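You operate a simulated robot arm through the tools that you are given. There is no shell and no other tool. Be economical: measure what you need, move in short steps, check, and stop when the job is done.

The job below is to be done with a simulated robot arm. You get a single attempt, and the scene is never put back.

Task
Lid the tall jar, then push it into the niche; cups on the tray.
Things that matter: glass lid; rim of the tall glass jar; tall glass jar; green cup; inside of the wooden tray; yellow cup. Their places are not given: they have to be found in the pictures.

Only the result counts: the job must be done as asked and must still hold three seconds after the hand-in. Knocking over, shifting, dropping, spilling or breaking anything else fails it. A push-on lid holds only when it is set on centred and level and pressed home; a screw cap is set on level and turned clockwise until tight.

Robot
A 6-joint arm with a two-finger parallel gripper, fixed in place. Base frame: the origin is at the foot of the arm, x ahead of it, y to its left, z up; the work surface is at about z = 0.92. Lengths are in m, angles in rad, forces in N, time in s.
With the tool pointing down near the work surface it reaches from about 0.24 to 0.66 m from the base axis. Its first joint turns from -1.152 to 1.152 rad. Payload 2.9 kg.
The tool frame sits at the grasp point between the pads (the TCP): z along the fingers, y along the line on which they close. The tips reach 0.03 m beyond it. Largest opening 0.11 m; finger width 0.02, thickness 0.01; the body of the gripper, 0.048 by 0.112 m, starts 0.055 m behind the TCP.
Orientation is told as [roll, pitch, yaw] about the base's x, y, z axes, in that order, counted from this pose: with the fingers straight down and closing along the base's y, the tool's x points along the base's -x, its y along +y and its z along -z.

Tools
- The arm moves only by the tool step_arm. Its argument "targets" is a list that holds one entry, the list of rows, each a list of 7 numbers: the opening in per cent of the stroke, from 0 (shut) to 100 (fully open), then the shift along the tool's x, y, z in units of 40 mm (1.0 is 40 mm), then the turn, a rotation vector about the tool's x, y, z in units of 8 degrees (1.0 is 8 degrees). In form: [[[grip, tx, ty, tz, ax, ay, az], ...]]. A call has 1 to 20 rows; each row shifts and turns the commanded pose from where the row before left it, along the tool's axes as they then stand. A call with a number of a shift or a turn outside -1 to 1 is refused whole. Each row takes 0.2 s and may step no farther than 0.05 m and 0.15 rad from the row before; otherwise, or with a gripper value out of range, the whole call is refused. Where a pose cannot be reached the arm comes as near as it can. A force on the tool above 40 N (or 10 N above the force at the start of the call, whichever is more), or a blocked arm, ends the call early, and 0.2 s more pass. Each finger travels about 0.108 m/s and halts on what it meets, pressing with about 30 N; the grip force reading is that of the motor and also rises with nothing between the fingers. The clock runs only during rows and for 0.2 s after the last one: add rows that do not move to give the fingers time. It gives the time, the measured TCP pose, the force on the tool (base axes), the opening and the grip force at its end, in the units of the frame above (readings bear some noise), and new pictures: "show" is both (left out), scene, wrist or none.
- Cameras (640 x 400 px; columns grow to the right, rows downward): "scene" is fixed at [0.0943, 0.4459, 1.3973]; the picture's right is [-0.57, -0.82, 0.00], its down [-0.37, 0.25, -0.89] and it looks along [0.73, -0.51, -0.45] (base axes); focal length 288 px, centre (320, 200). "wrist" rides on the gripper at [-0.036, 0, -0.057] in the tool frame; the picture's right is [0.00, -1.00, 0.00], its down [0.97, 0.00, -0.24] and it looks along [0.24, 0.00, 0.97] (tool axes); focal length 218 px, centre (320, 200).
- locate(camera, pixels): for up to 12 pixels [column, row] of the newest picture of that camera ("zoom" is the newest enlarged one), the place [x, y, z] in the base frame of the surface seen there, good to about 0.002 m. The clock stands still meanwhile.
- zoom(camera, box): a new picture of the part [left, top, right, bottom] of that camera's present view, enlarged. The clock stands still meanwhile.
- job_done(): hands the job in; it is judged then, once.

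Work in short steps. Measure before you move; look again where a grasp or a placing could have gone wrong, and mend it. You have 80 turns and 150 pictures in all, those below and enlarged ones among them. Open the gripper and draw the arm clear of the work before you hand the job in, unless the task says otherwise; then end with one line.

The tools are called after "Call:" by a JSON object that holds its "fn" and its "kwargs". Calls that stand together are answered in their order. step_arm: Moves the arm, as the interface text tells. Its arguments: {"type":"object","properties":{"targets":{"type":"array","items":{"type":"array","items":{"type":"array","items":{"type":"number"}}}},"show":{"type":"string","enum":["both","scene","wrist","none"]}},"required":["targets"]} The other tools are called the same way: locate (camera, pixels) gives the place of the surface under pixels of a picture; zoom (camera, box) takes an enlarged picture of a part of a camera's view; job_done () hands the job in.

At the start:

```text
time: 0.0
position: [0.3797, 0.0755, 1.3039]
tcp_rot: [0.001, 0.001, 0.001]
contact_force: [-0.3, 0.1, 0.7]
opening: 0.1102
gripper_force: 0.1
```

scene: 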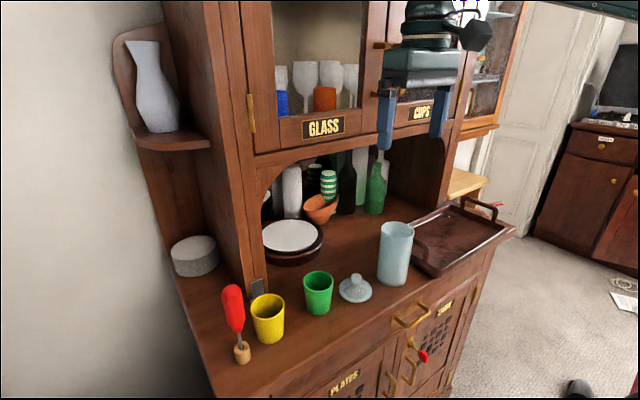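
wrist: 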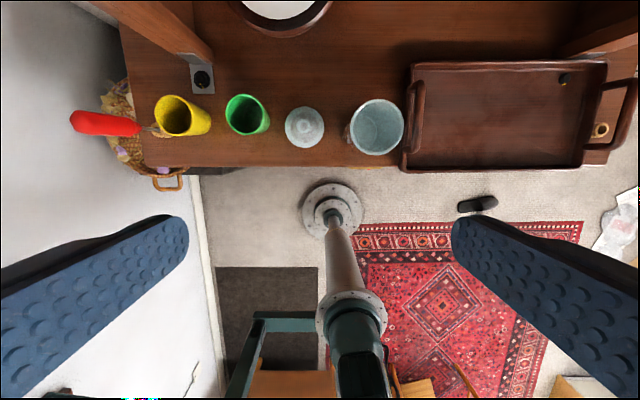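

The pictures show the yellow cup (180,115 wrist), green cup (247,113), lid (304,127), jar (377,127) and tray (505,115). I enlarge and locate them.

Call:
{"fn": "zoom", "kwargs": {"camera": "scene", "box": [220, 130, 520, 350]}}

Call:
{"fn": "zoom", "kwargs": {"camera": "wrist", "box": [120, 0, 640, 200]}}

Call:
{"fn": "locate", "kwargs": {"camera": "wrist", "pixels": [[304, 127], [304, 108], [377, 101], [377, 128], [352, 127], [403, 127], [247, 113], [180, 115], [505, 115], [410, 75], [600, 80], [330, 90]]}}

Call:
{"fn": "locate", "kwargs": {"camera": "scene", "pixels": [[355, 278], [340, 291], [371, 291], [380, 228], [413, 230], [397, 224], [394, 284], [319, 274], [268, 297], [455, 238], [320, 311], [268, 340]]}}

```text
1.82 times, centred on (370, 240) of scene
```

zoom: 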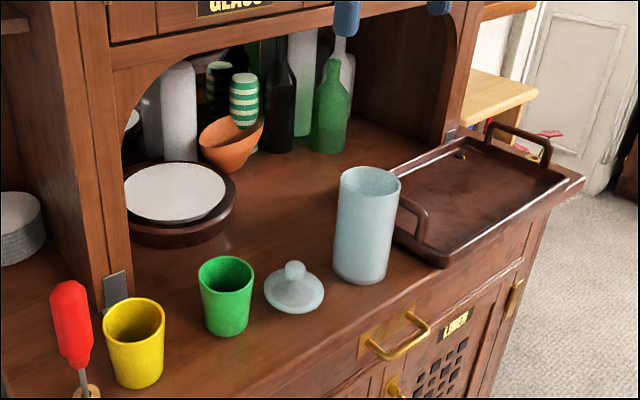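

```text
1.23 times, centred on (380, 100) of wrist
```

zoom: 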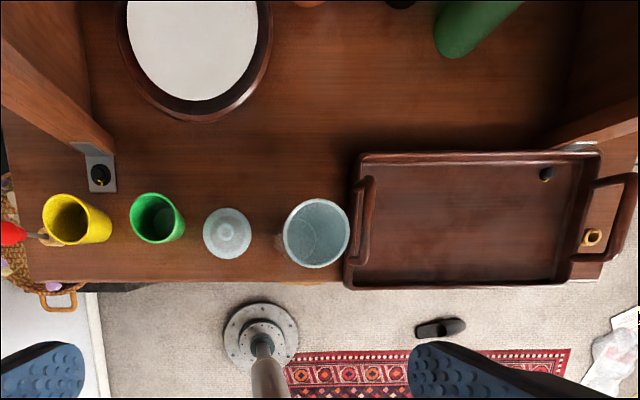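

```text
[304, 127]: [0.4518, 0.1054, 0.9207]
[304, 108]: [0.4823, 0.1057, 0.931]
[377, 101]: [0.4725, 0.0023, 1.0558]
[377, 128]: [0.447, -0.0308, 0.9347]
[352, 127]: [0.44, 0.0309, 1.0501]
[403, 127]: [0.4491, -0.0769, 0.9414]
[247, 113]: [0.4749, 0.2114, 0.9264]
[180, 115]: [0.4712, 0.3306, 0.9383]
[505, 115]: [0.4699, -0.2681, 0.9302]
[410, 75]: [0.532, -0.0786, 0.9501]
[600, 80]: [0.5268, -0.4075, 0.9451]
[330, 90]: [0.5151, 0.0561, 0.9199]
```

```text
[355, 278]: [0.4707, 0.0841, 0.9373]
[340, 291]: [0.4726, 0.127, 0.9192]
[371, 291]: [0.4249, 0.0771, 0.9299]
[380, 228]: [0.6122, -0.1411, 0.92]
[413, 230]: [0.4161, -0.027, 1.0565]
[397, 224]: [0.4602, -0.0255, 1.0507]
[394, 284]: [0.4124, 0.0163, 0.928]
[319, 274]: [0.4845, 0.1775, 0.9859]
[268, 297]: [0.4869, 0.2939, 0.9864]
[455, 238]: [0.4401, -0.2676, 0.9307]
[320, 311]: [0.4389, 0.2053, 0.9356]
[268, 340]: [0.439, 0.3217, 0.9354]
```

Jar rim centre looks to be near (0.44, 0.0, 1.055). Next I measure the niche, the posts and the neighbours from the scene picture.

Call:
{"fn": "locate", "kwargs": {"camera": "scene", "pixels": [[252, 280], [270, 185], [330, 148], [420, 128], [445, 190], [375, 210], [346, 210], [320, 215], [322, 245], [440, 205], [360, 225], [233, 310]]}}

Call:
{"fn": "locate", "kwargs": {"camera": "wrist", "pixels": [[100, 124], [160, 20], [200, 78], [282, 30], [330, 20], [320, 5], [415, 140], [420, 90], [402, 170], [585, 168], [565, 78], [345, 135]]}}

Call:
{"fn": "zoom", "kwargs": {"camera": "wrist", "box": [264, 80, 424, 180]}}

Call:
{"fn": "zoom", "kwargs": {"camera": "scene", "box": [320, 210, 440, 310]}}

```text
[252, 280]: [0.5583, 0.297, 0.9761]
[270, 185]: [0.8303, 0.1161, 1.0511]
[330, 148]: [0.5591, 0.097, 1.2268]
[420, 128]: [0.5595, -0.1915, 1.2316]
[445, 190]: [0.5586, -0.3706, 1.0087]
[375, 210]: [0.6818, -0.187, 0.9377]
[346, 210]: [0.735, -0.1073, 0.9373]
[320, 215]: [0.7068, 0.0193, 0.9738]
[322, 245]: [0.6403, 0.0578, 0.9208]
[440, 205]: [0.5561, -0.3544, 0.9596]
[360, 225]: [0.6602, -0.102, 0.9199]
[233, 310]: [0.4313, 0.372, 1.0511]
```

```text
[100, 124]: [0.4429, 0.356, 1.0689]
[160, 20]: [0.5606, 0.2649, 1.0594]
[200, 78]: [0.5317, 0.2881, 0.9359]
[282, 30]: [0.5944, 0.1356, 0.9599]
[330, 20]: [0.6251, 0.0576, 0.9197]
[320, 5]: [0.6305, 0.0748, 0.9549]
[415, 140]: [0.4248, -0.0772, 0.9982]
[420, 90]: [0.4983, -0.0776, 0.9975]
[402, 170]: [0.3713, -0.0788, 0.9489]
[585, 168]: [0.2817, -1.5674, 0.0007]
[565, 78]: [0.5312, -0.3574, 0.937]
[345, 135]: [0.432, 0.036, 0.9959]
```

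```text
4.00 times, centred on (344, 130) of wrist
```

zoom: 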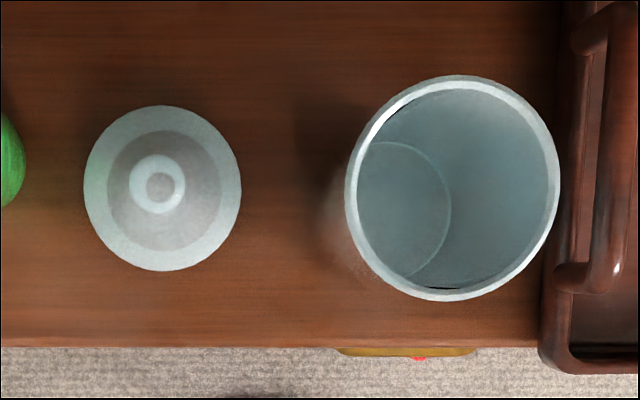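

```text
4.00 times, centred on (380, 260) of scene
```

zoom: 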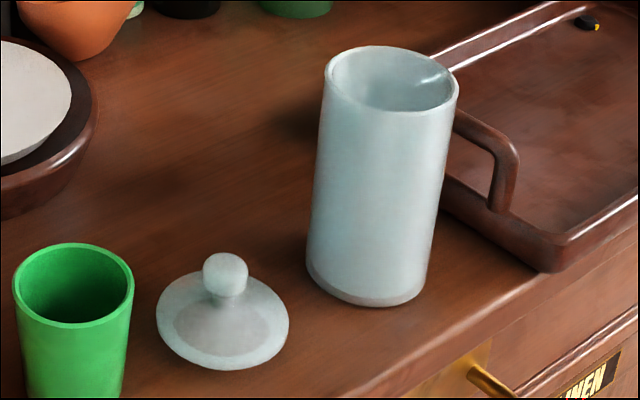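

The niche front plane is at x≈0.558 (y from -0.34 to 0.27, arch about 1.22 high). The lid lies plug-down with its knob at zoom (225,273), so I locate the knob and rims finely.

Call:
{"fn": "locate", "kwargs": {"camera": "zoom", "pixels": [[225, 258], [225, 273], [222, 290], [222, 305], [165, 320], [282, 325], [225, 365], [330, 70], [455, 95], [390, 108], [395, 48], [65, 385]]}}

Call:
{"fn": "step_arm", "kwargs": {"targets": [[[100, -0.2, 0.2, 1, 0, 0, 0], [100, -0.5, 0.3, 1, 0, 0, 0], [100, -0.5, 0.25, 1, 0, 0, 0], [100, 0, 0, 1, 0, 0, 0], [100, 0, 0, 0.5, 0, 0, 0]]]}}

```text
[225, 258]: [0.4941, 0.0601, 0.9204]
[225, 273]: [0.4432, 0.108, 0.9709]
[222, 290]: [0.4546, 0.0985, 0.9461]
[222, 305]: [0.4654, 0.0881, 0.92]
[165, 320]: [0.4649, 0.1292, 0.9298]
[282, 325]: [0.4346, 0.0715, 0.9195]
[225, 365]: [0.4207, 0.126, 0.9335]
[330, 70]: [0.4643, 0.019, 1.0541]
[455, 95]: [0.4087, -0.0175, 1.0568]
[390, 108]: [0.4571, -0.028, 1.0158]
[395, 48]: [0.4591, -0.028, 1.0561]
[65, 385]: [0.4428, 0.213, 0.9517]
```

```text
time: 1.2
position: [0.429, 0.108, 1.1227]
tcp_rot: [0.001, -0.001, -0.001]
contact_force: [-1.1, -0.7, -0.8]
opening: 0.1097
gripper_force: 0.0
```

scene: 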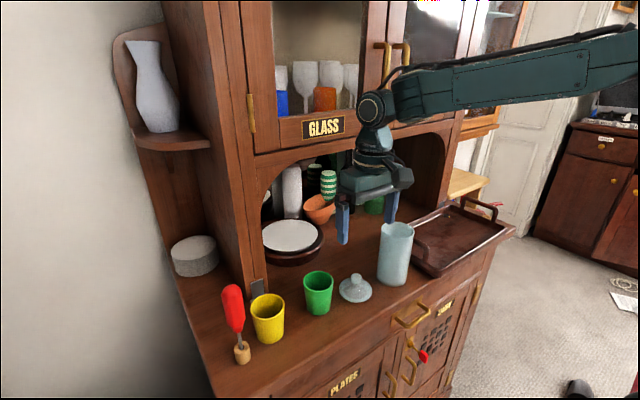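
wrist: 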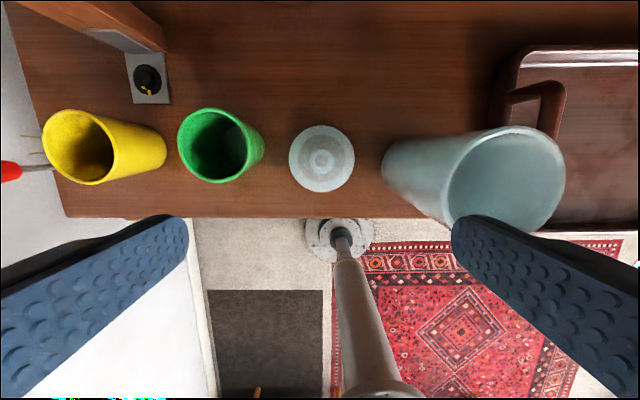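

Knob is near pixel (322,158); I zoom for a precise centre of lid and jar rim.

Call:
{"fn": "zoom", "kwargs": {"camera": "wrist", "box": [272, 108, 372, 208]}}

Call:
{"fn": "locate", "kwargs": {"camera": "wrist", "pixels": [[322, 156], [322, 150], [314, 158], [330, 158], [322, 170], [292, 158], [352, 158], [540, 132], [562, 170], [450, 185], [540, 226], [500, 135]]}}

```text
4.00 times, centred on (322, 158) of wrist
```

zoom: 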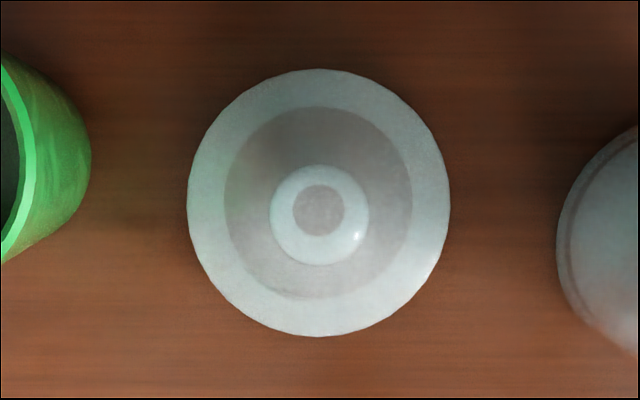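

```text
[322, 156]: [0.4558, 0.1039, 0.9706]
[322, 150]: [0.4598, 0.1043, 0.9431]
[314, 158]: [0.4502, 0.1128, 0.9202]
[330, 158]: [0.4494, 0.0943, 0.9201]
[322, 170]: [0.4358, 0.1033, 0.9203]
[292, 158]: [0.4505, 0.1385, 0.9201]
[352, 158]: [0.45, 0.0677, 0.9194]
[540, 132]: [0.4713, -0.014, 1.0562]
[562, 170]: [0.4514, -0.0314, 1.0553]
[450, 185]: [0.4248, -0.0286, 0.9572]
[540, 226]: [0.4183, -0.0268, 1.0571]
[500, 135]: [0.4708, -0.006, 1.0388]
```

Lid centre is ≈(0.4505, 0.105), knob equator about z 0.96. I descend around the knob with half-open fingers, tips staying above the flange.

Call:
{"fn": "step_arm", "kwargs": {"targets": [[[60, -0.54, -0.08, 0.5, 0, 0, 0], [50, 0, 0, 0.9, 0, 0, 0], [50, 0, 0, 0.9, 0, 0, 0], [50, 0, 0, 0.9, 0, 0, 0], [50, 0, 0, 0.5, 0, 0, 0], [50, 0, 0, 0, 0, 0, 0]]]}}

```text
time: 2.6
position: [0.45, 0.1019, 0.9759]
tcp_rot: [0.002, -0.001, 0.0]
contact_force: [-0.5, 0.5, -0.3]
opening: 0.055
gripper_force: 0.1
```

scene: 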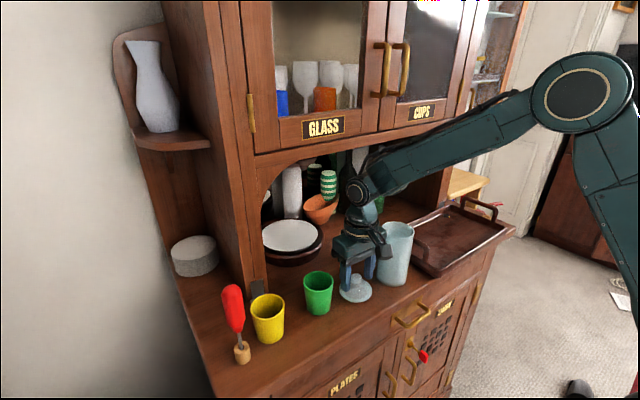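
wrist: 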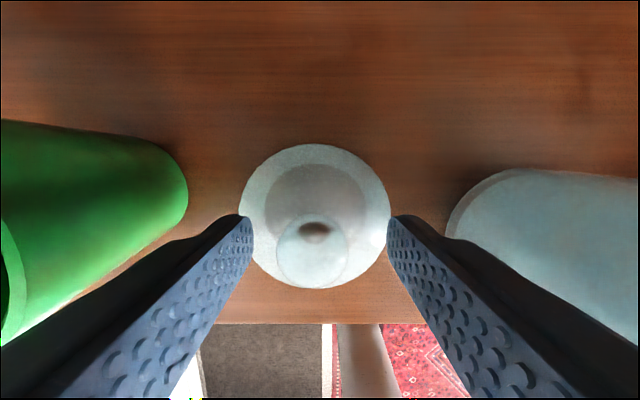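

Knob is centred within 3 mm; I correct y, go 8 mm lower, and close on the knob.

Call:
{"fn": "step_arm", "kwargs": {"targets": [[[50, 0, 0.08, 0.2, 0, 0, 0], [35, 0, 0, 0, 0, 0, 0], [20, 0, 0, 0, 0, 0, 0], [10, 0, 0, 0, 0, 0, 0], [10, 0, 0, 0, 0, 0, 0]]]}}

```text
time: 3.8
position: [0.4506, 0.1059, 0.9694]
tcp_rot: [0.001, -0.004, 0.003]
contact_force: [1.6, 3.5, 17.6]
opening: 0.0238
gripper_force: 30.4
```

scene: 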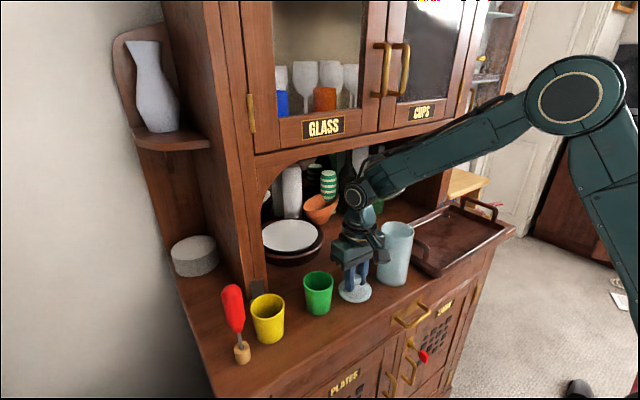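
wrist: 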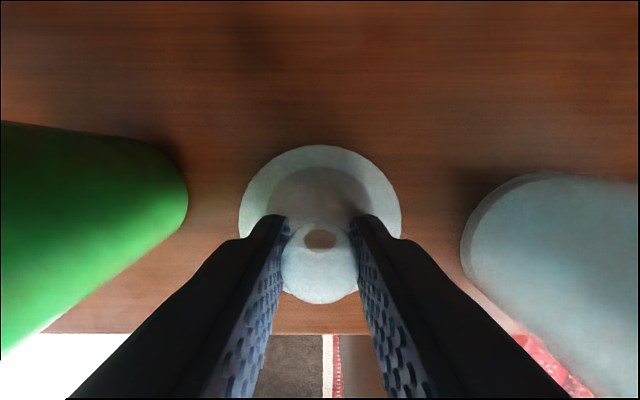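

Opening 0.0238 fits the knob, so it is held. I lift straight up 0.16 m and look.

Call:
{"fn": "step_arm", "kwargs": {"targets": [[[10, 0, 0, -0.3, 0, 0, 0], [10, 0, 0, -0.7, 0, 0, 0], [10, 0, 0, -1, 0, 0, 0], [10, 0, 0, -1, 0, 0, 0], [10, 0, 0, -1, 0, 0, 0], [10, 0, 0, 0, 0, 0, 0], [10, 0, 0, 0, 0, 0, 0]]]}}

Call:
{"fn": "zoom", "kwargs": {"camera": "wrist", "box": [200, 100, 600, 350]}}

Call:
{"fn": "zoom", "kwargs": {"camera": "scene", "box": [300, 170, 460, 310]}}

```text
time: 5.4
position: [0.4513, 0.1056, 1.1287]
tcp_rot: [0.002, 0.001, 0.001]
contact_force: [0.5, -0.2, -0.7]
opening: 0.0237
gripper_force: 29.5
```

scene: 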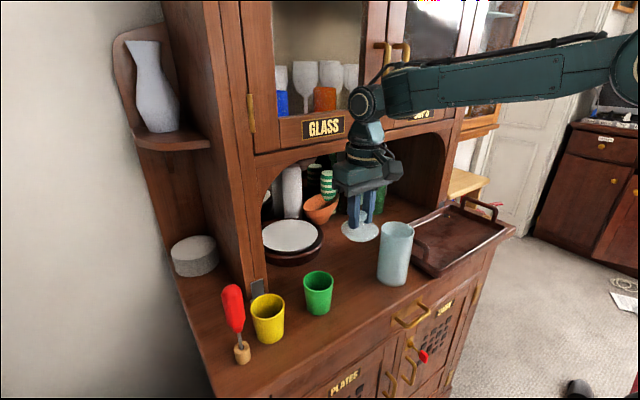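
wrist: 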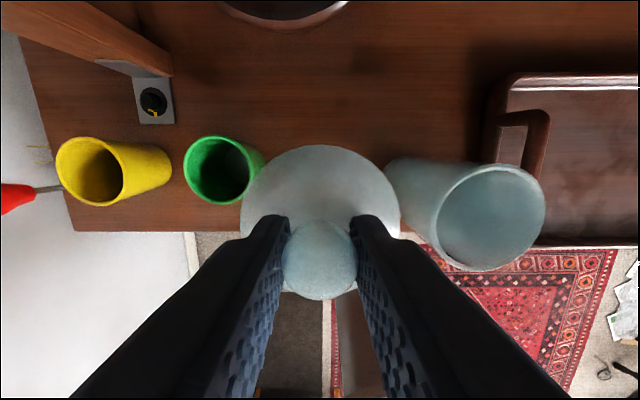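

```text
1.60 times, centred on (400, 225) of wrist
```

zoom: 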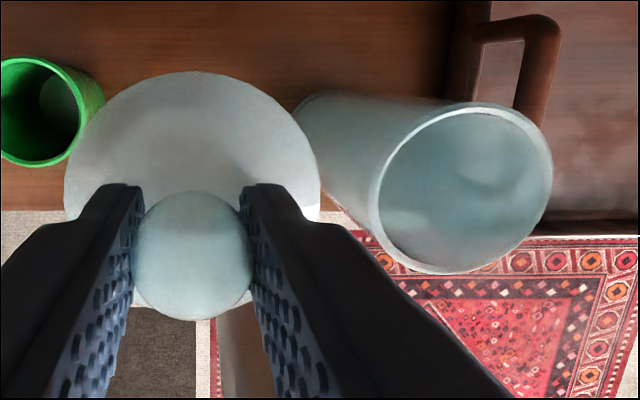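

```text
2.86 times, centred on (380, 240) of scene
```

zoom: 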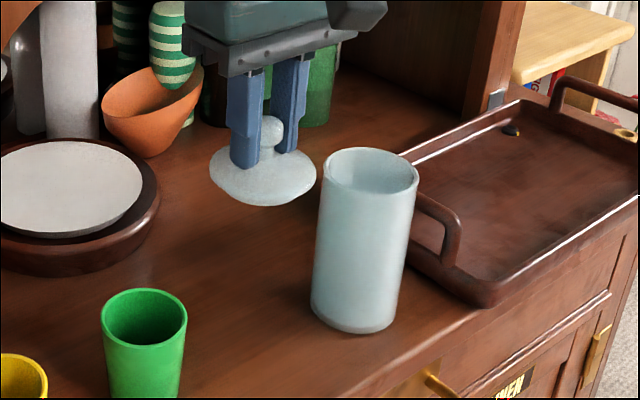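

The lid is held level. I refine the jar rim centre with rim points in an enlarged wrist view.

Call:
{"fn": "zoom", "kwargs": {"camera": "wrist", "box": [410, 160, 570, 280]}}

```text
3.33 times, centred on (490, 220) of wrist
```

zoom: 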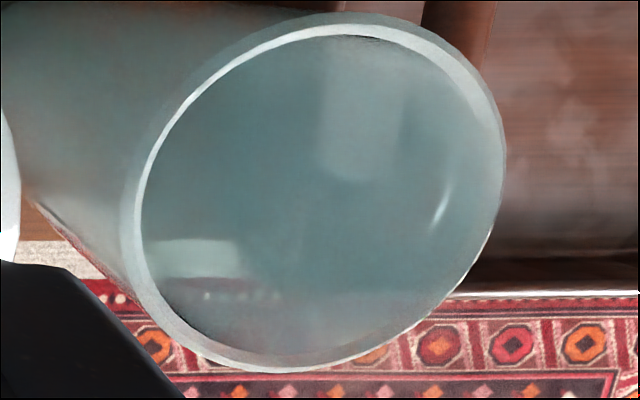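

I locate points around the rim band.

Call:
{"fn": "locate", "kwargs": {"camera": "zoom", "pixels": [[132, 215], [138, 270], [165, 320], [220, 358], [290, 366], [380, 345], [450, 285], [490, 225], [501, 160], [465, 75], [370, 23], [200, 90]]}}

```text
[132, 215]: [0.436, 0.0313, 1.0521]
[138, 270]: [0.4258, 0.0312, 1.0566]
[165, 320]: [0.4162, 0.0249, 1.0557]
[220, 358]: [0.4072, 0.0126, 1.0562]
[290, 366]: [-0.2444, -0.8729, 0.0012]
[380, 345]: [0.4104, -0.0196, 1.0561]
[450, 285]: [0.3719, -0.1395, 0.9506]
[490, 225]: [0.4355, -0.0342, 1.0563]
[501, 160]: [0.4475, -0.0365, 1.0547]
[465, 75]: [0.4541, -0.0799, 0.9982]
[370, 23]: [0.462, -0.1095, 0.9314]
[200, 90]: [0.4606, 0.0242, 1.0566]
```

Rim fit gives centre ≈(0.4413, -0.0005), top z 1.056; the lid sits centred on the TCP. I move over the jar, staying about 20 mm above the rim.

Call:
{"fn": "step_arm", "kwargs": {"targets": [[[10, 0.05, -0.5, -0.1, 0, 0, 0], [10, 0.05, -0.8, 0, 0, 0, 0], [10, 0.05, -0.8, 0, 0, 0, 0], [10, 0.1, -0.55, 0, 0, 0, 0], [10, 0, 0, 0, 0, 0, 0], [10, 0, 0, 0, 0, 0, 0]]]}}

Call:
{"fn": "zoom", "kwargs": {"camera": "scene", "box": [330, 170, 450, 300]}}

Call:
{"fn": "zoom", "kwargs": {"camera": "wrist", "box": [220, 120, 420, 320]}}

```text
time: 6.8
position: [0.439, 0.001, 1.1321]
tcp_rot: [0.002, 0.0, -0.001]
contact_force: [0.8, 0.4, -0.1]
opening: 0.0237
gripper_force: 30.5
```

scene: 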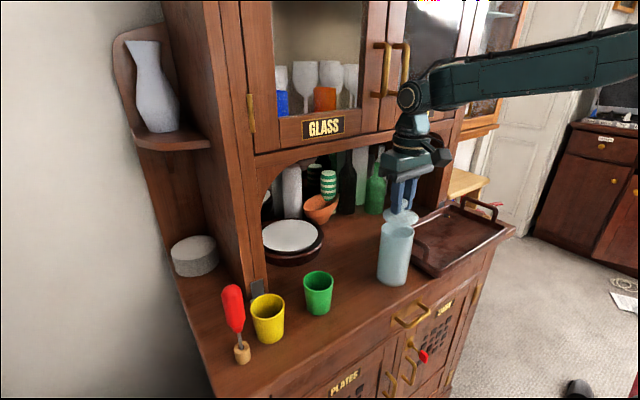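
wrist: 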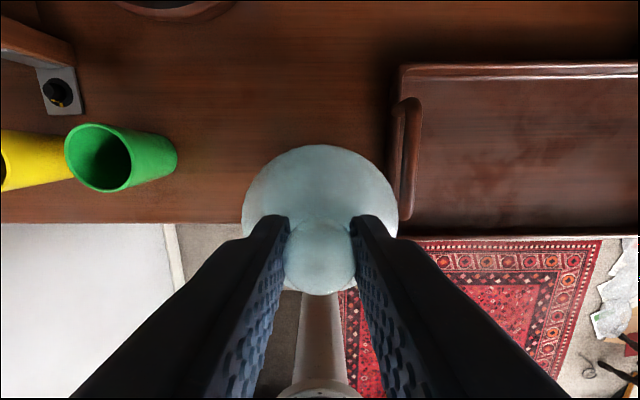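

```text
3.08 times, centred on (390, 235) of scene
```

zoom: 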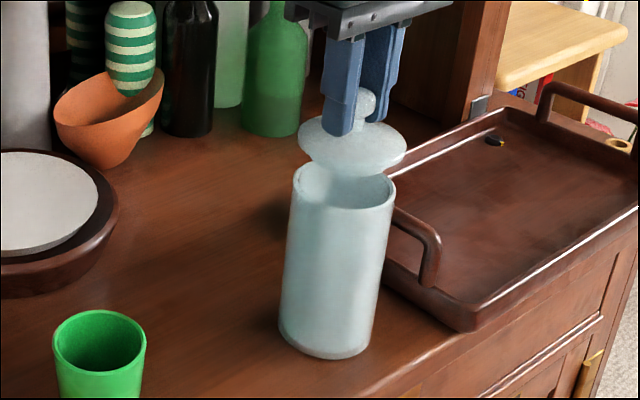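

```text
2.00 times, centred on (320, 220) of wrist
```

zoom: 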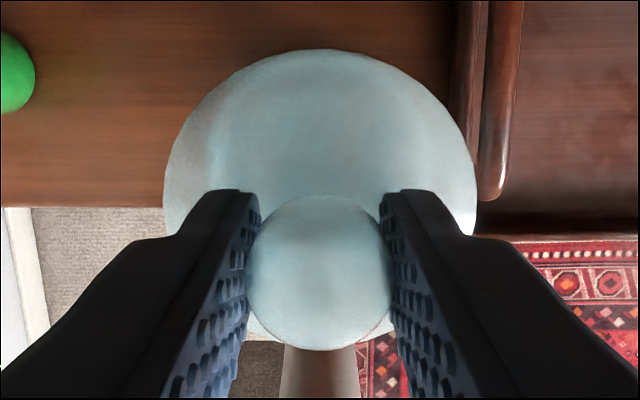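

Lid and rim line up in the scene view (zoom 352 vs 345 at different heights, as expected from lean). I correct ~2 mm in x, 1 mm in y and lower in small steps until contact.

Call:
{"fn": "step_arm", "kwargs": {"targets": [[[10, -0.045, -0.025, 0, 0, 0, 0], [10, 0, 0, 0.25, 0, 0, 0], [10, 0, 0, 0.15, 0, 0, 0], [10, 0, 0, 0.1, 0, 0, 0], [10, 0, 0, 0, 0, 0, 0], [10, 0, 0, 0, 0, 0, 0]]]}}

Call:
{"fn": "zoom", "kwargs": {"camera": "scene", "box": [350, 190, 440, 250]}}

```text
time: 8.2
position: [0.4406, -0.003, 1.1126]
tcp_rot: [0.001, 0.0, 0.001]
contact_force: [0.2, 0.4, -1.3]
opening: 0.0233
gripper_force: 29.9
```

scene: 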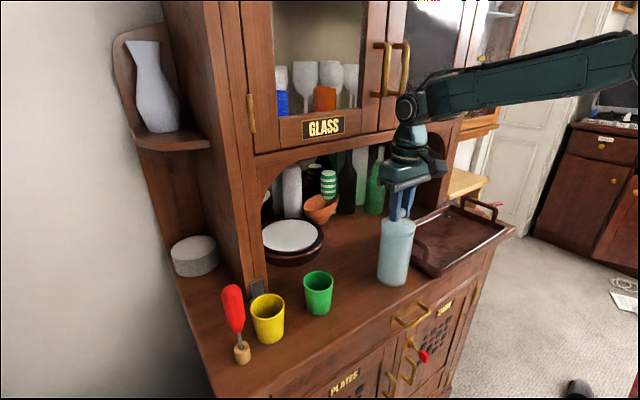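
wrist: 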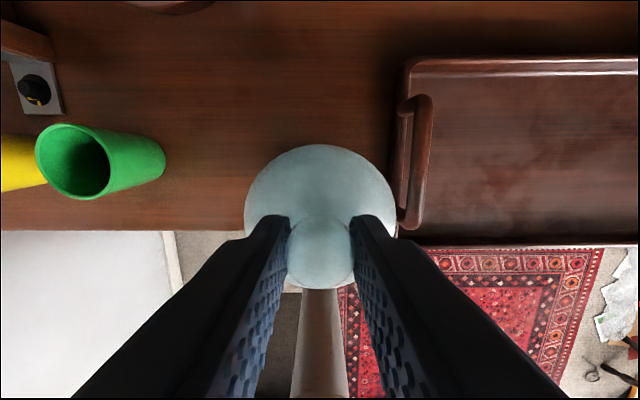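

```text
6.67 times, centred on (395, 220) of scene
```

zoom: 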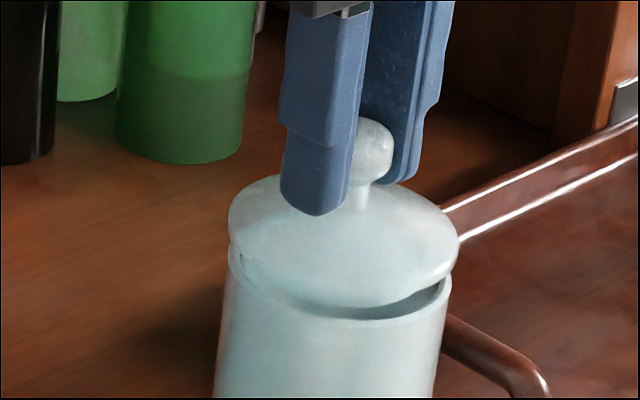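

Lid overlaps the rim concentrically, about 16 mm above. I continue down gently.

Call:
{"fn": "step_arm", "kwargs": {"targets": [[[10, 0, 0.02, 0.1, 0, 0, 0], [10, 0, 0, 0.1, 0, 0, 0], [10, 0, 0, 0.05, 0, 0, 0], [10, 0, 0, 0, 0, 0, 0]]]}}

Call:
{"fn": "zoom", "kwargs": {"camera": "scene", "box": [350, 190, 440, 250]}}

```text
time: 9.2
position: [0.4411, -0.0004, 1.1018]
tcp_rot: [0.001, 0.001, 0.0]
contact_force: [-4.8, 2.3, 4.5]
opening: 0.0235
gripper_force: 29.5
```

scene: 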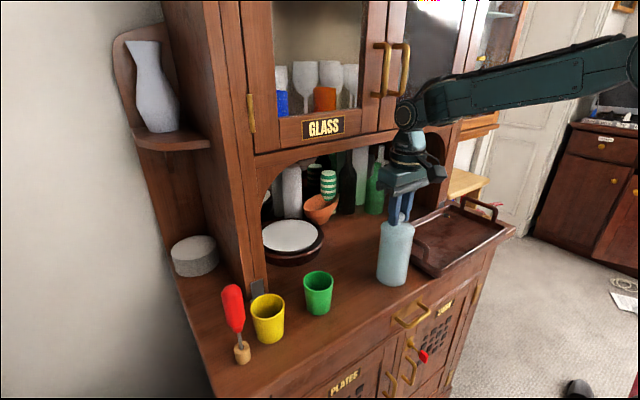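
wrist: 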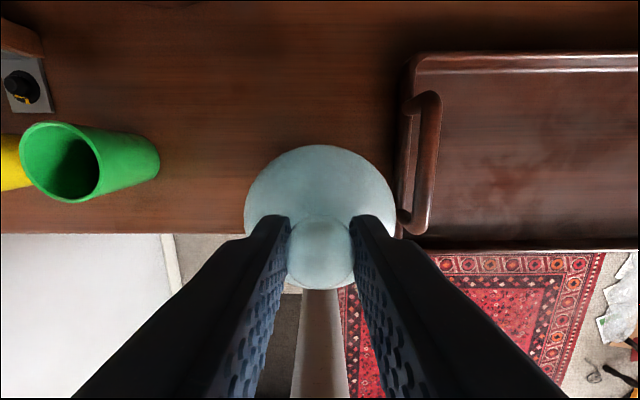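

```text
6.67 times, centred on (395, 220) of scene
```

zoom: 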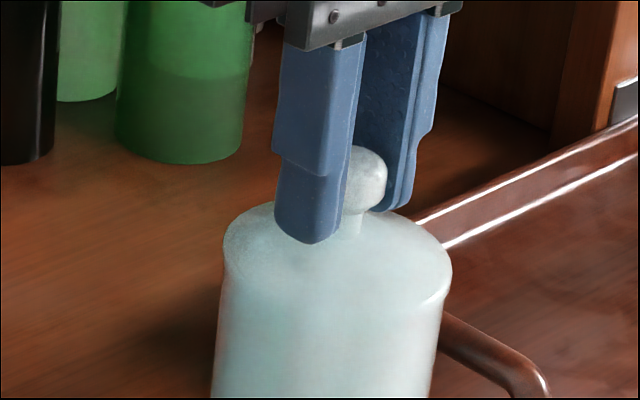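

Light contact with side force (-4.8, 2.3), so the lid must go a bit toward -x, +y. I nudge 1 mm and press on.

Call:
{"fn": "step_arm", "kwargs": {"targets": [[[10, 0.025, 0.015, 0, 0, 0, 0], [10, 0, 0, 0.05, 0, 0, 0], [10, 0, 0, 0, 0, 0, 0]]]}}

Call:
{"fn": "zoom", "kwargs": {"camera": "scene", "box": [350, 190, 440, 250]}}

```text
time: 10.0
position: [0.4422, 0.0, 1.1014]
tcp_rot: [0.001, -0.002, 0.0]
contact_force: [-3.5, -0.9, 12.7]
opening: 0.0232
gripper_force: 29.7
```

scene: 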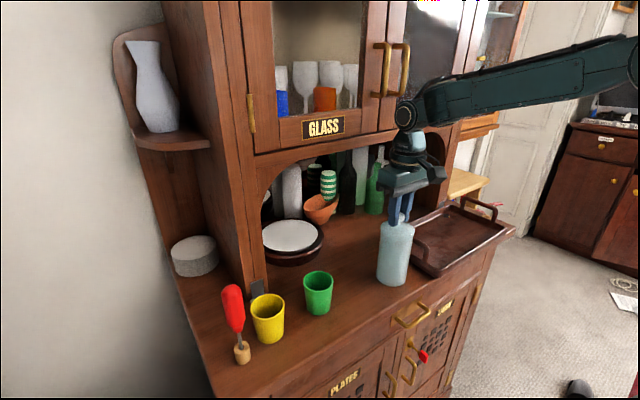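
wrist: 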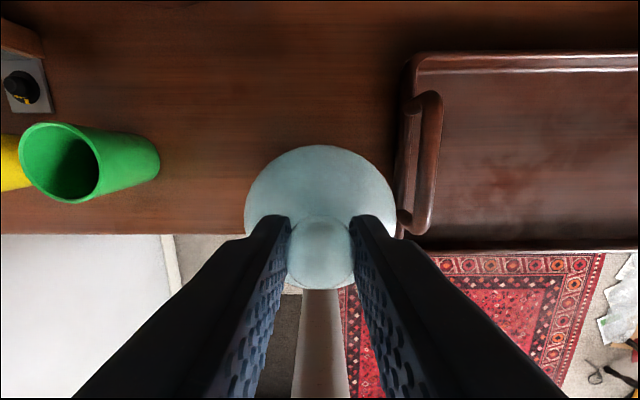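

```text
6.67 times, centred on (395, 220) of scene
```

zoom: 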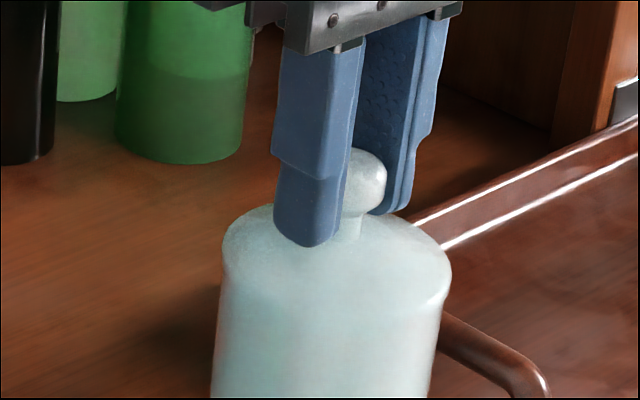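

Force rises to 12.7 N with little travel and no gap is visible. I press home harder in small steps.

Call:
{"fn": "step_arm", "kwargs": {"targets": [[[10, 0, 0, 0.05, 0, 0, 0], [10, 0, 0, 0.05, 0, 0, 0], [10, 0, 0, 0, 0, 0, 0]]], "show": "none"}}

Call:
{"fn": "zoom", "kwargs": {"camera": "scene", "box": [350, 190, 440, 250]}}

```text
time: 10.7
position: [0.4421, 0.0006, 1.1003]
tcp_rot: [0.002, -0.008, 0.001]
contact_force: [-3.1, 2.2, 7.0]
opening: 0.023
gripper_force: 29.7
stopped in row 3: the force on the tool passed its limit (the readings are from after the stop); the commanded pose is now the measured one
```

```text
6.67 times, centred on (395, 220) of scene
```

zoom: 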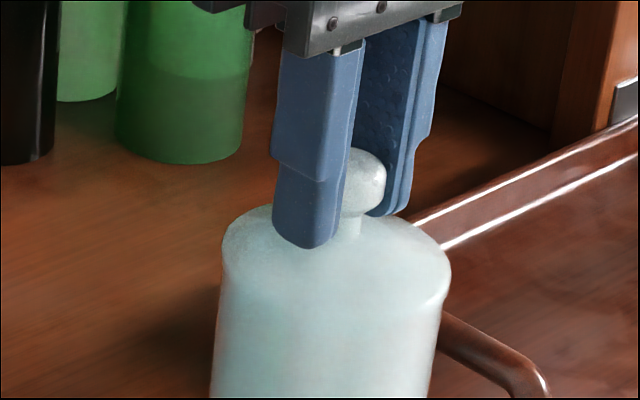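

It reached 40 N, at z 1.100. I release, raise, and inspect the lid.

Call:
{"fn": "step_arm", "kwargs": {"targets": [[[20, 0, 0, 0, 0, 0, 0], [35, 0, 0, 0, 0, 0, 0], [50, 0, 0, 0, 0, 0, 0], [50, 0, 0, -0.5, 0, 0, 0], [50, 0, 0, -1, 0, 0, 0], [50, 0, 0, -1, 0, 0, 0], [50, 0, 0, 0, 0, 0, 0]]]}}

Call:
{"fn": "zoom", "kwargs": {"camera": "scene", "box": [350, 190, 440, 250]}}

Call:
{"fn": "zoom", "kwargs": {"camera": "wrist", "box": [220, 120, 420, 280]}}

```text
time: 12.3
position: [0.4401, -0.0002, 1.2001]
tcp_rot: [0.002, -0.008, 0.0]
contact_force: [-0.6, -0.1, 0.2]
opening: 0.0549
gripper_force: 0.0
```

scene: 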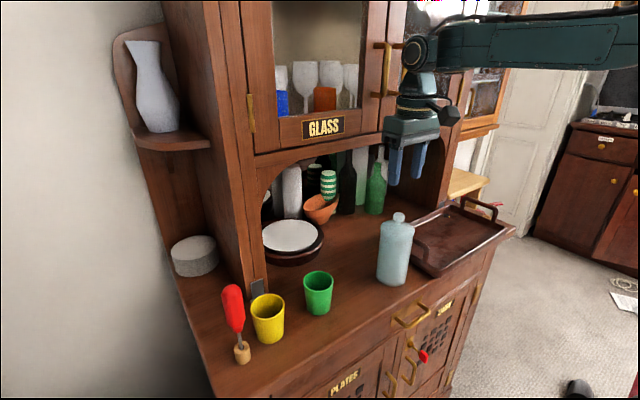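
wrist: 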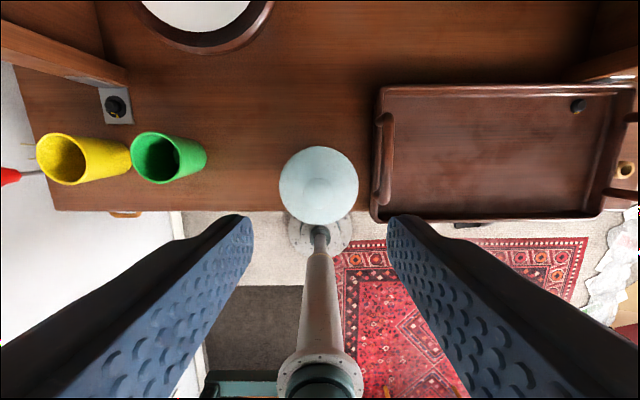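

```text
6.67 times, centred on (395, 220) of scene
```

zoom: 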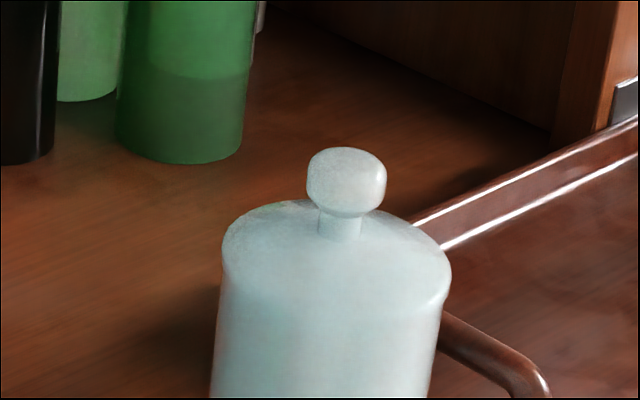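

```text
2.50 times, centred on (320, 200) of wrist
```

zoom: 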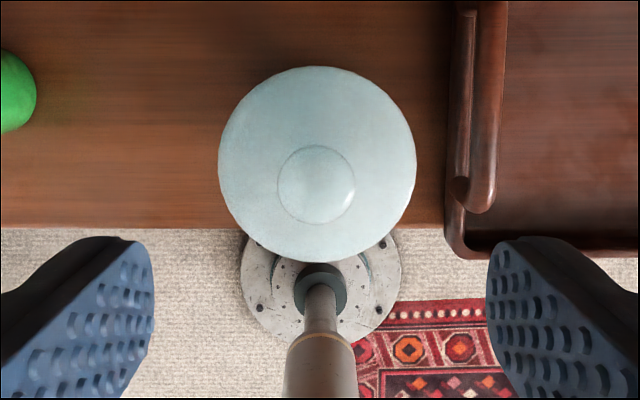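

The lid looks flush; I check its level with points around the flange.

Call:
{"fn": "locate", "kwargs": {"camera": "zoom", "pixels": [[315, 80], [315, 250], [230, 165], [405, 165], [315, 170], [316, 185], [255, 105], [375, 225], [255, 225], [375, 105]]}}

Call:
{"fn": "locate", "kwargs": {"camera": "scene", "pixels": [[399, 216], [397, 217], [385, 226], [408, 230], [396, 233]]}}

```text
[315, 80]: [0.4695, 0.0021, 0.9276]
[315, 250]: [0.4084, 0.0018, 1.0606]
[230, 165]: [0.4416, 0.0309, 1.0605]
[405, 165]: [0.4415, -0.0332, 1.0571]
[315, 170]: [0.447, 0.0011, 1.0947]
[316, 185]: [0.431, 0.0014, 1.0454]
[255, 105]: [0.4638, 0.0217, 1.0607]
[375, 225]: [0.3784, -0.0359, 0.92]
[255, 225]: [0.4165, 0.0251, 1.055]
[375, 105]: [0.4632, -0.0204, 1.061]
```

```text
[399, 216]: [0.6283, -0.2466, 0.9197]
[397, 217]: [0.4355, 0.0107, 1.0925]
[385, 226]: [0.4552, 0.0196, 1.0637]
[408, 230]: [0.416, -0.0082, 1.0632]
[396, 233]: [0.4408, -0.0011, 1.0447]
```

Flange reads 1.0605 on all sides, so it is level. For certainty I shut the fingers and press on the knob top (≈1.097).

Call:
{"fn": "step_arm", "kwargs": {"targets": [[[20, 0, 0, 0.3, 0, 0.05, 0], [0, 0, 0, 0.6, 0, 0, 0], [0, 0, 0, 0.6, 0, 0, 0], [0, 0, 0, 0.15, 0, 0, 0], [0, 0, 0, 0.1, 0, 0, 0], [0, 0, 0, 0.1, 0, 0, 0], [0, 0, 0, 0.1, 0, 0, 0], [0, 0, 0, 0.1, 0, 0, 0], [0, 0, 0, 0.1, 0, 0, 0], [0, 0, 0, 0.1, 0, 0, 0]]], "show": "scene"}}

```text
time: 14.1
position: [0.4432, -0.0003, 1.1255]
tcp_rot: [0.001, -0.014, 0.0]
contact_force: [-2.0, 0.3, 6.1]
opening: 0.0
gripper_force: 30.4
stopped in row 8: the force on the tool passed its limit (the readings are from after the stop); the commanded pose is now the measured one
```

scene: 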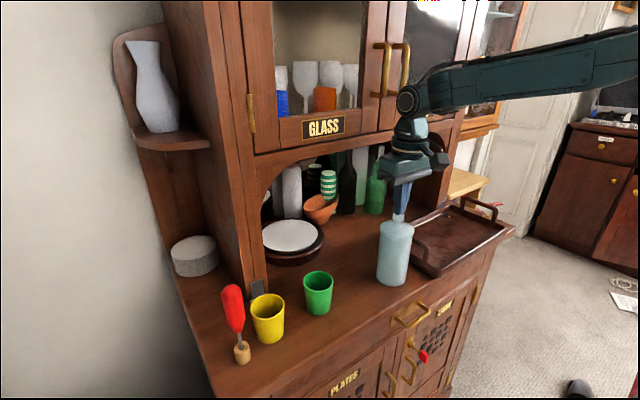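

The knob is pressed with 40 N and did not sink, so the lid is home. I back off, open the fingers to a fork of about 50 mm, and tilt the tool 32° forward for a low push.

Call:
{"fn": "step_arm", "kwargs": {"targets": [[[0, 0, 0, -1, 0, 0.1, 0], [20, 0, 0, -1, 0, 0, 0], [45, 1, 0, 0, 0, 0, 0], [45, 1, 0, 0, 0, 0, 0], [45, 0.1, 0, 0, 0, 0, 0], [45, 0, 0, 0, 0, -1, 0], [45, 0, 0, 0, 0, -1, 0], [45, 0, 0, 0, 0, -1, 0], [45, 0, 0, 0, 0, -1, 0], [45, 0, 0, 0, 0, 0, 0], [45, 0, 0, 0, 0, 0, 0]]]}}

Call:
{"fn": "zoom", "kwargs": {"camera": "scene", "box": [350, 190, 440, 250]}}

```text
time: 16.5
position: [0.3574, -0.0, 1.2051]
tcp_rot: [0.001, -0.557, -0.003]
contact_force: [-0.1, -0.7, 0.0]
opening: 0.0494
gripper_force: 0.1
```

scene: 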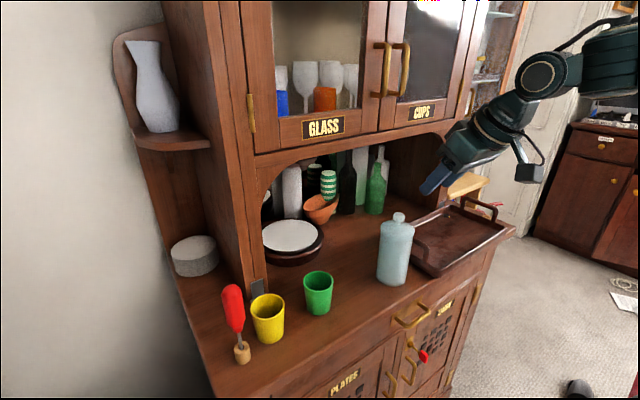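
wrist: 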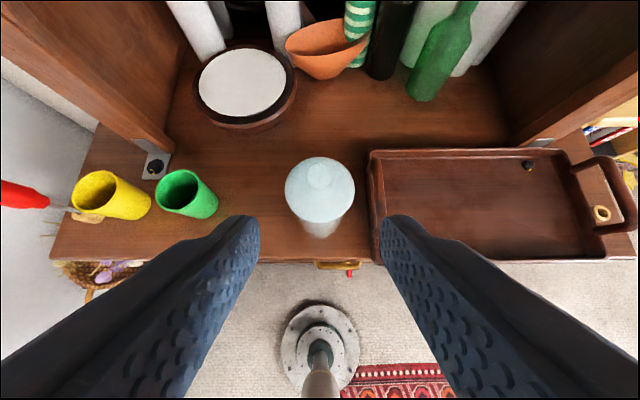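

```text
6.67 times, centred on (395, 220) of scene
```

zoom: 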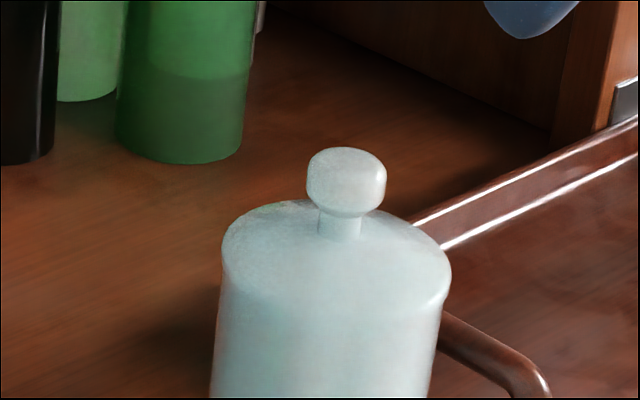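

The tilted wrist view shows the niche. I locate the obstacles along the jar's path: plate edge, orange bowl, green bottle, tray corner.

Call:
{"fn": "locate", "kwargs": {"camera": "wrist", "pixels": [[294, 100], [297, 85], [285, 115], [325, 77], [345, 72], [310, 72], [372, 76], [415, 97], [370, 153], [340, 40], [320, 160], [372, 170]]}}

```text
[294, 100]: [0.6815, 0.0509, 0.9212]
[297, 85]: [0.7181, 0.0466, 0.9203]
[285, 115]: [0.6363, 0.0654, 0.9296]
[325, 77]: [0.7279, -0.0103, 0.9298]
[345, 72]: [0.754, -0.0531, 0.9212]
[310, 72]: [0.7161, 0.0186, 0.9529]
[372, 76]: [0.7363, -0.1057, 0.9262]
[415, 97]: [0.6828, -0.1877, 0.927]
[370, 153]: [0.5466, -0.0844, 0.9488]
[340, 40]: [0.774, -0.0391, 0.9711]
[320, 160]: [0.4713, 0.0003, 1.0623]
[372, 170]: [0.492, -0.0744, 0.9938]
```

Plate edge is at y≥0.05 and the bowl starts at x≈0.71, so a straight push to centre x≈0.62 is clear. I lower the fork in front of the jar.

Call:
{"fn": "step_arm", "kwargs": {"targets": [[[45, 0.518, 0, 0.831, 0, 0, 0], [45, 0.518, 0, 0.831, 0, 0, 0], [45, 0.518, 0, 0.831, 0, 0, 0], [45, 0.518, 0, 0.831, 0, 0, 0], [45, 0.518, 0, 0.831, 0, 0, 0], [45, 0.518, 0, 0.831, 0, 0, 0], [45, 0, 0, 0, 0, 0, 0]]]}}

```text
time: 18.1
position: [0.3569, -0.0003, 0.9694]
tcp_rot: [0.001, -0.555, -0.002]
contact_force: [-0.3, 0.0, -0.4]
opening: 0.0495
gripper_force: 0.0
```

scene: 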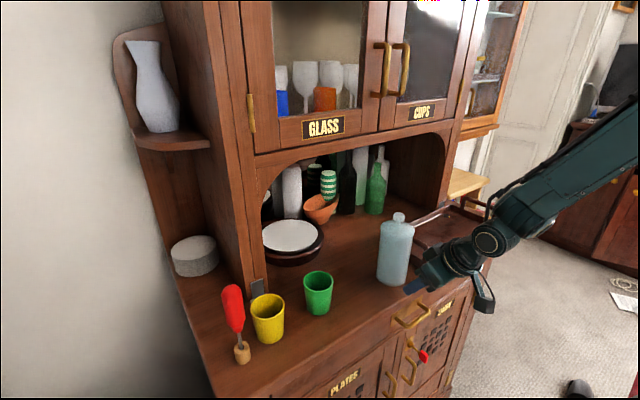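
wrist: 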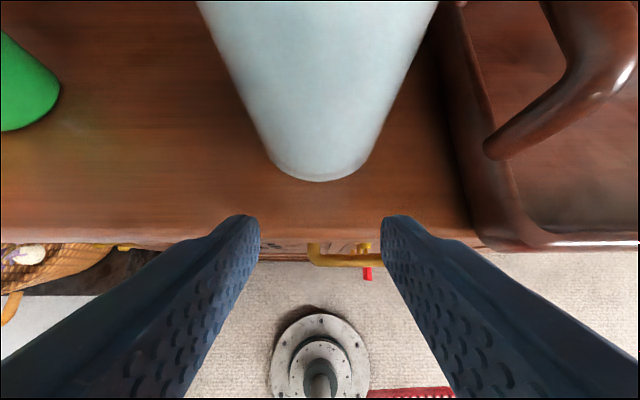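

The fork straddles the jar symmetrically (jar foot at column 319). I move ahead slowly, first 8 cm.

Call:
{"fn": "step_arm", "kwargs": {"targets": [[[45, -0.212, 0, 0.132, 0, 0, 0], [45, -0.212, 0, 0.132, 0, 0, 0], [45, -0.17, 0, 0.106, 0, 0, 0], [45, -0.1, 0, 0.062, 0, 0, 0], [45, -0.1, 0, 0.062, 0, 0, 0], [45, -0.17, 0, 0.106, 0, 0, 0], [45, -0.17, 0, 0.106, 0, 0, 0], [45, -0.17, 0, 0.106, 0, 0, 0], [45, -0.17, 0, 0.106, 0, 0, 0], [45, 0, 0, 0, 0, 0, 0]]]}}

```text
time: 20.3
position: [0.4292, 0.0008, 0.9693]
tcp_rot: [0.001, -0.554, -0.003]
contact_force: [-1.1, 0.7, 0.4]
opening: 0.0501
gripper_force: 0.5
```

scene: 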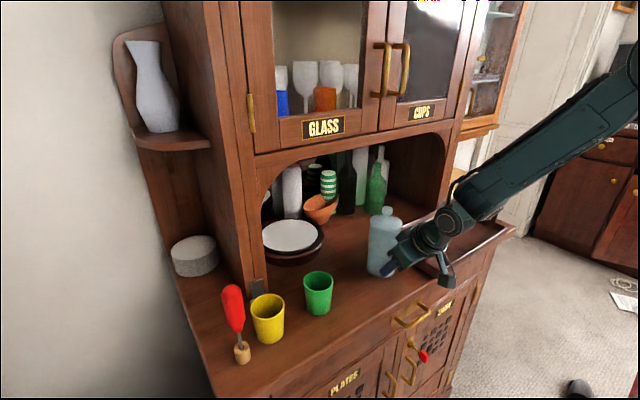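
wrist: 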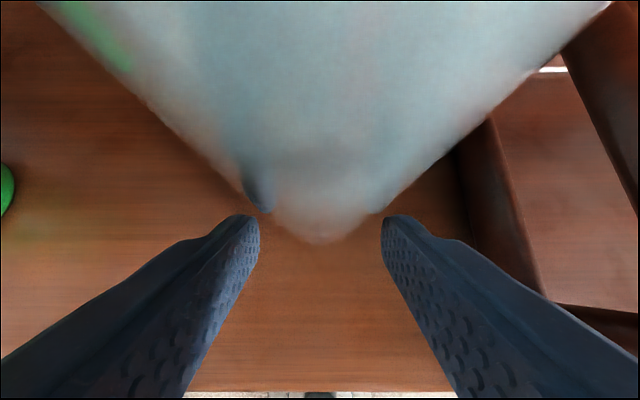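

The jar slides upright within the fork (now centre x≈0.48). I push another 7 cm.

Call:
{"fn": "step_arm", "kwargs": {"targets": [[[45, -0.17, 0, 0.106, 0, 0, 0], [45, -0.17, 0, 0.106, 0, 0, 0], [45, -0.17, 0, 0.106, 0, 0, 0], [45, -0.17, 0, 0.106, 0, 0, 0], [45, -0.17, 0, 0.106, 0, 0, 0], [45, -0.17, 0, 0.106, 0, 0, 0], [45, -0.17, 0, 0.106, 0, 0, 0], [45, -0.17, 0, 0.106, 0, 0, 0], [45, -0.17, 0, 0.106, 0, 0, 0], [45, 0, 0, 0, 0, 0, 0]]]}}

```text
time: 22.5
position: [0.4996, 0.0004, 0.9698]
tcp_rot: [0.003, -0.555, -0.001]
contact_force: [-2.1, 1.0, 1.0]
opening: 0.0499
gripper_force: 0.7
```

scene: 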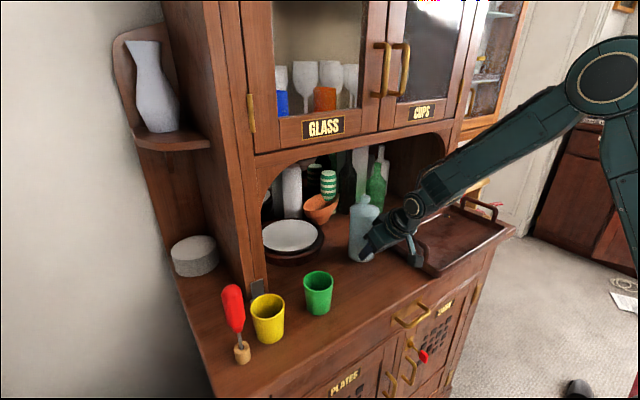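
wrist: 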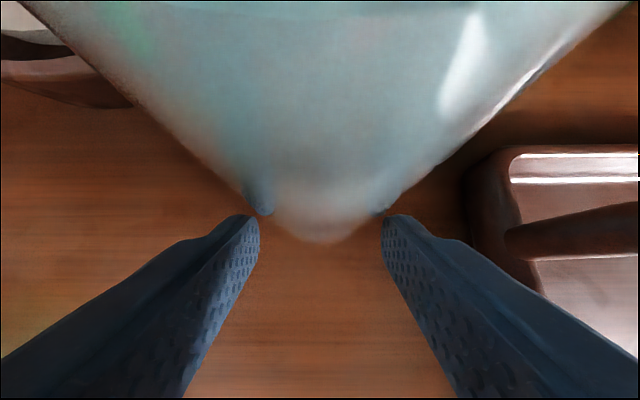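

The jar is at centre x≈0.55. I check the clearance of the wrist to the tray handle and the plate before the last stretch.

Call:
{"fn": "zoom", "kwargs": {"camera": "scene", "box": [280, 160, 480, 285]}}

Call:
{"fn": "locate", "kwargs": {"camera": "wrist", "pixels": [[130, 100], [60, 60], [300, 210], [510, 150], [520, 240]]}}

```text
3.20 times, centred on (380, 222) of scene
```

zoom: 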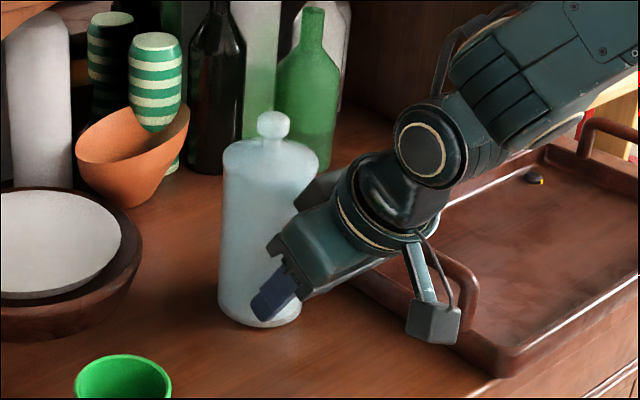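

```text
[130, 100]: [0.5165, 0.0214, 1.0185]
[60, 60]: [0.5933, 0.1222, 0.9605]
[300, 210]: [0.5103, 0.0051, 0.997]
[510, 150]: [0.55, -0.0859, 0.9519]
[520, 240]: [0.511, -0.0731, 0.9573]
```

Clearances are fine; the hanging sensor is in front of the handle. I push the last 7 cm.

Call:
{"fn": "step_arm", "kwargs": {"targets": [[[45, -0.17, 0, 0.106, 0, 0, 0], [45, -0.17, 0, 0.106, 0, 0, 0], [45, -0.17, 0, 0.106, 0, 0, 0], [45, -0.17, 0, 0.106, 0, 0, 0], [45, -0.17, 0, 0.106, 0, 0, 0], [45, -0.17, 0, 0.106, 0, 0, 0], [45, -0.17, 0, 0.106, 0, 0, 0], [45, -0.17, 0, 0.106, 0, 0, 0], [45, -0.17, 0, 0.106, 0, 0, 0], [45, 0, 0, 0, 0, 0, 0]]]}}

Call:
{"fn": "zoom", "kwargs": {"camera": "scene", "box": [280, 140, 480, 265]}}

```text
time: 24.7
position: [0.5717, 0.0012, 0.9701]
tcp_rot: [0.001, -0.557, -0.002]
contact_force: [-0.8, -0.6, 0.4]
opening: 0.05
gripper_force: 0.7
```

scene: 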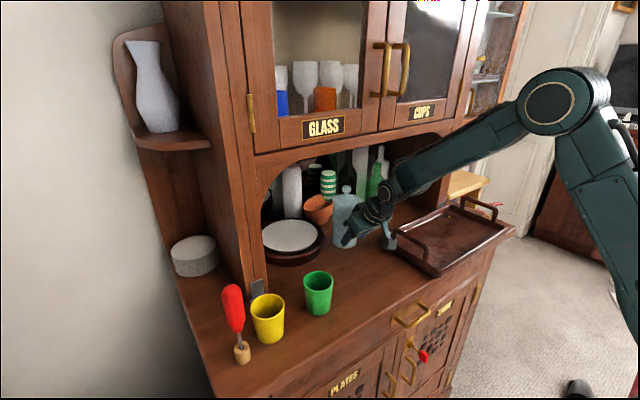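
wrist: 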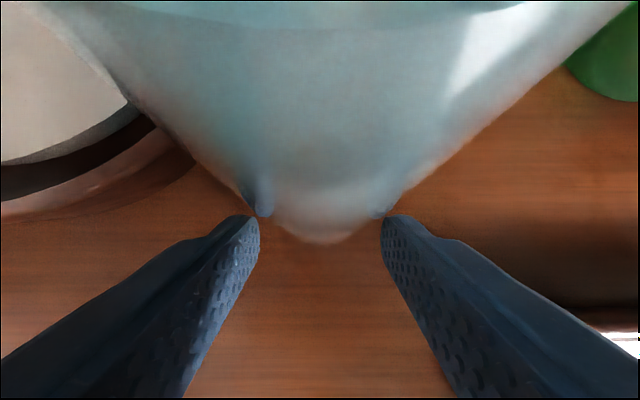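

```text
3.20 times, centred on (380, 202) of scene
```

zoom: 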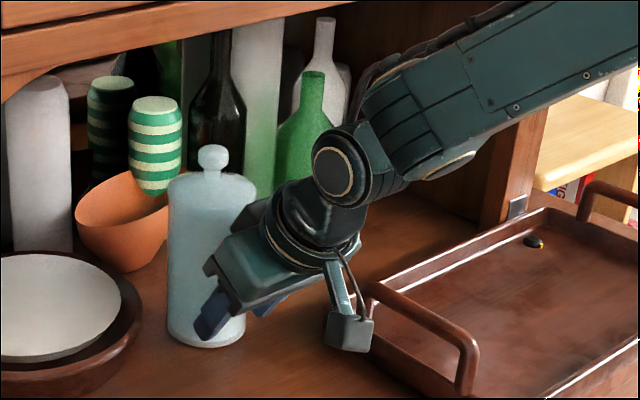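

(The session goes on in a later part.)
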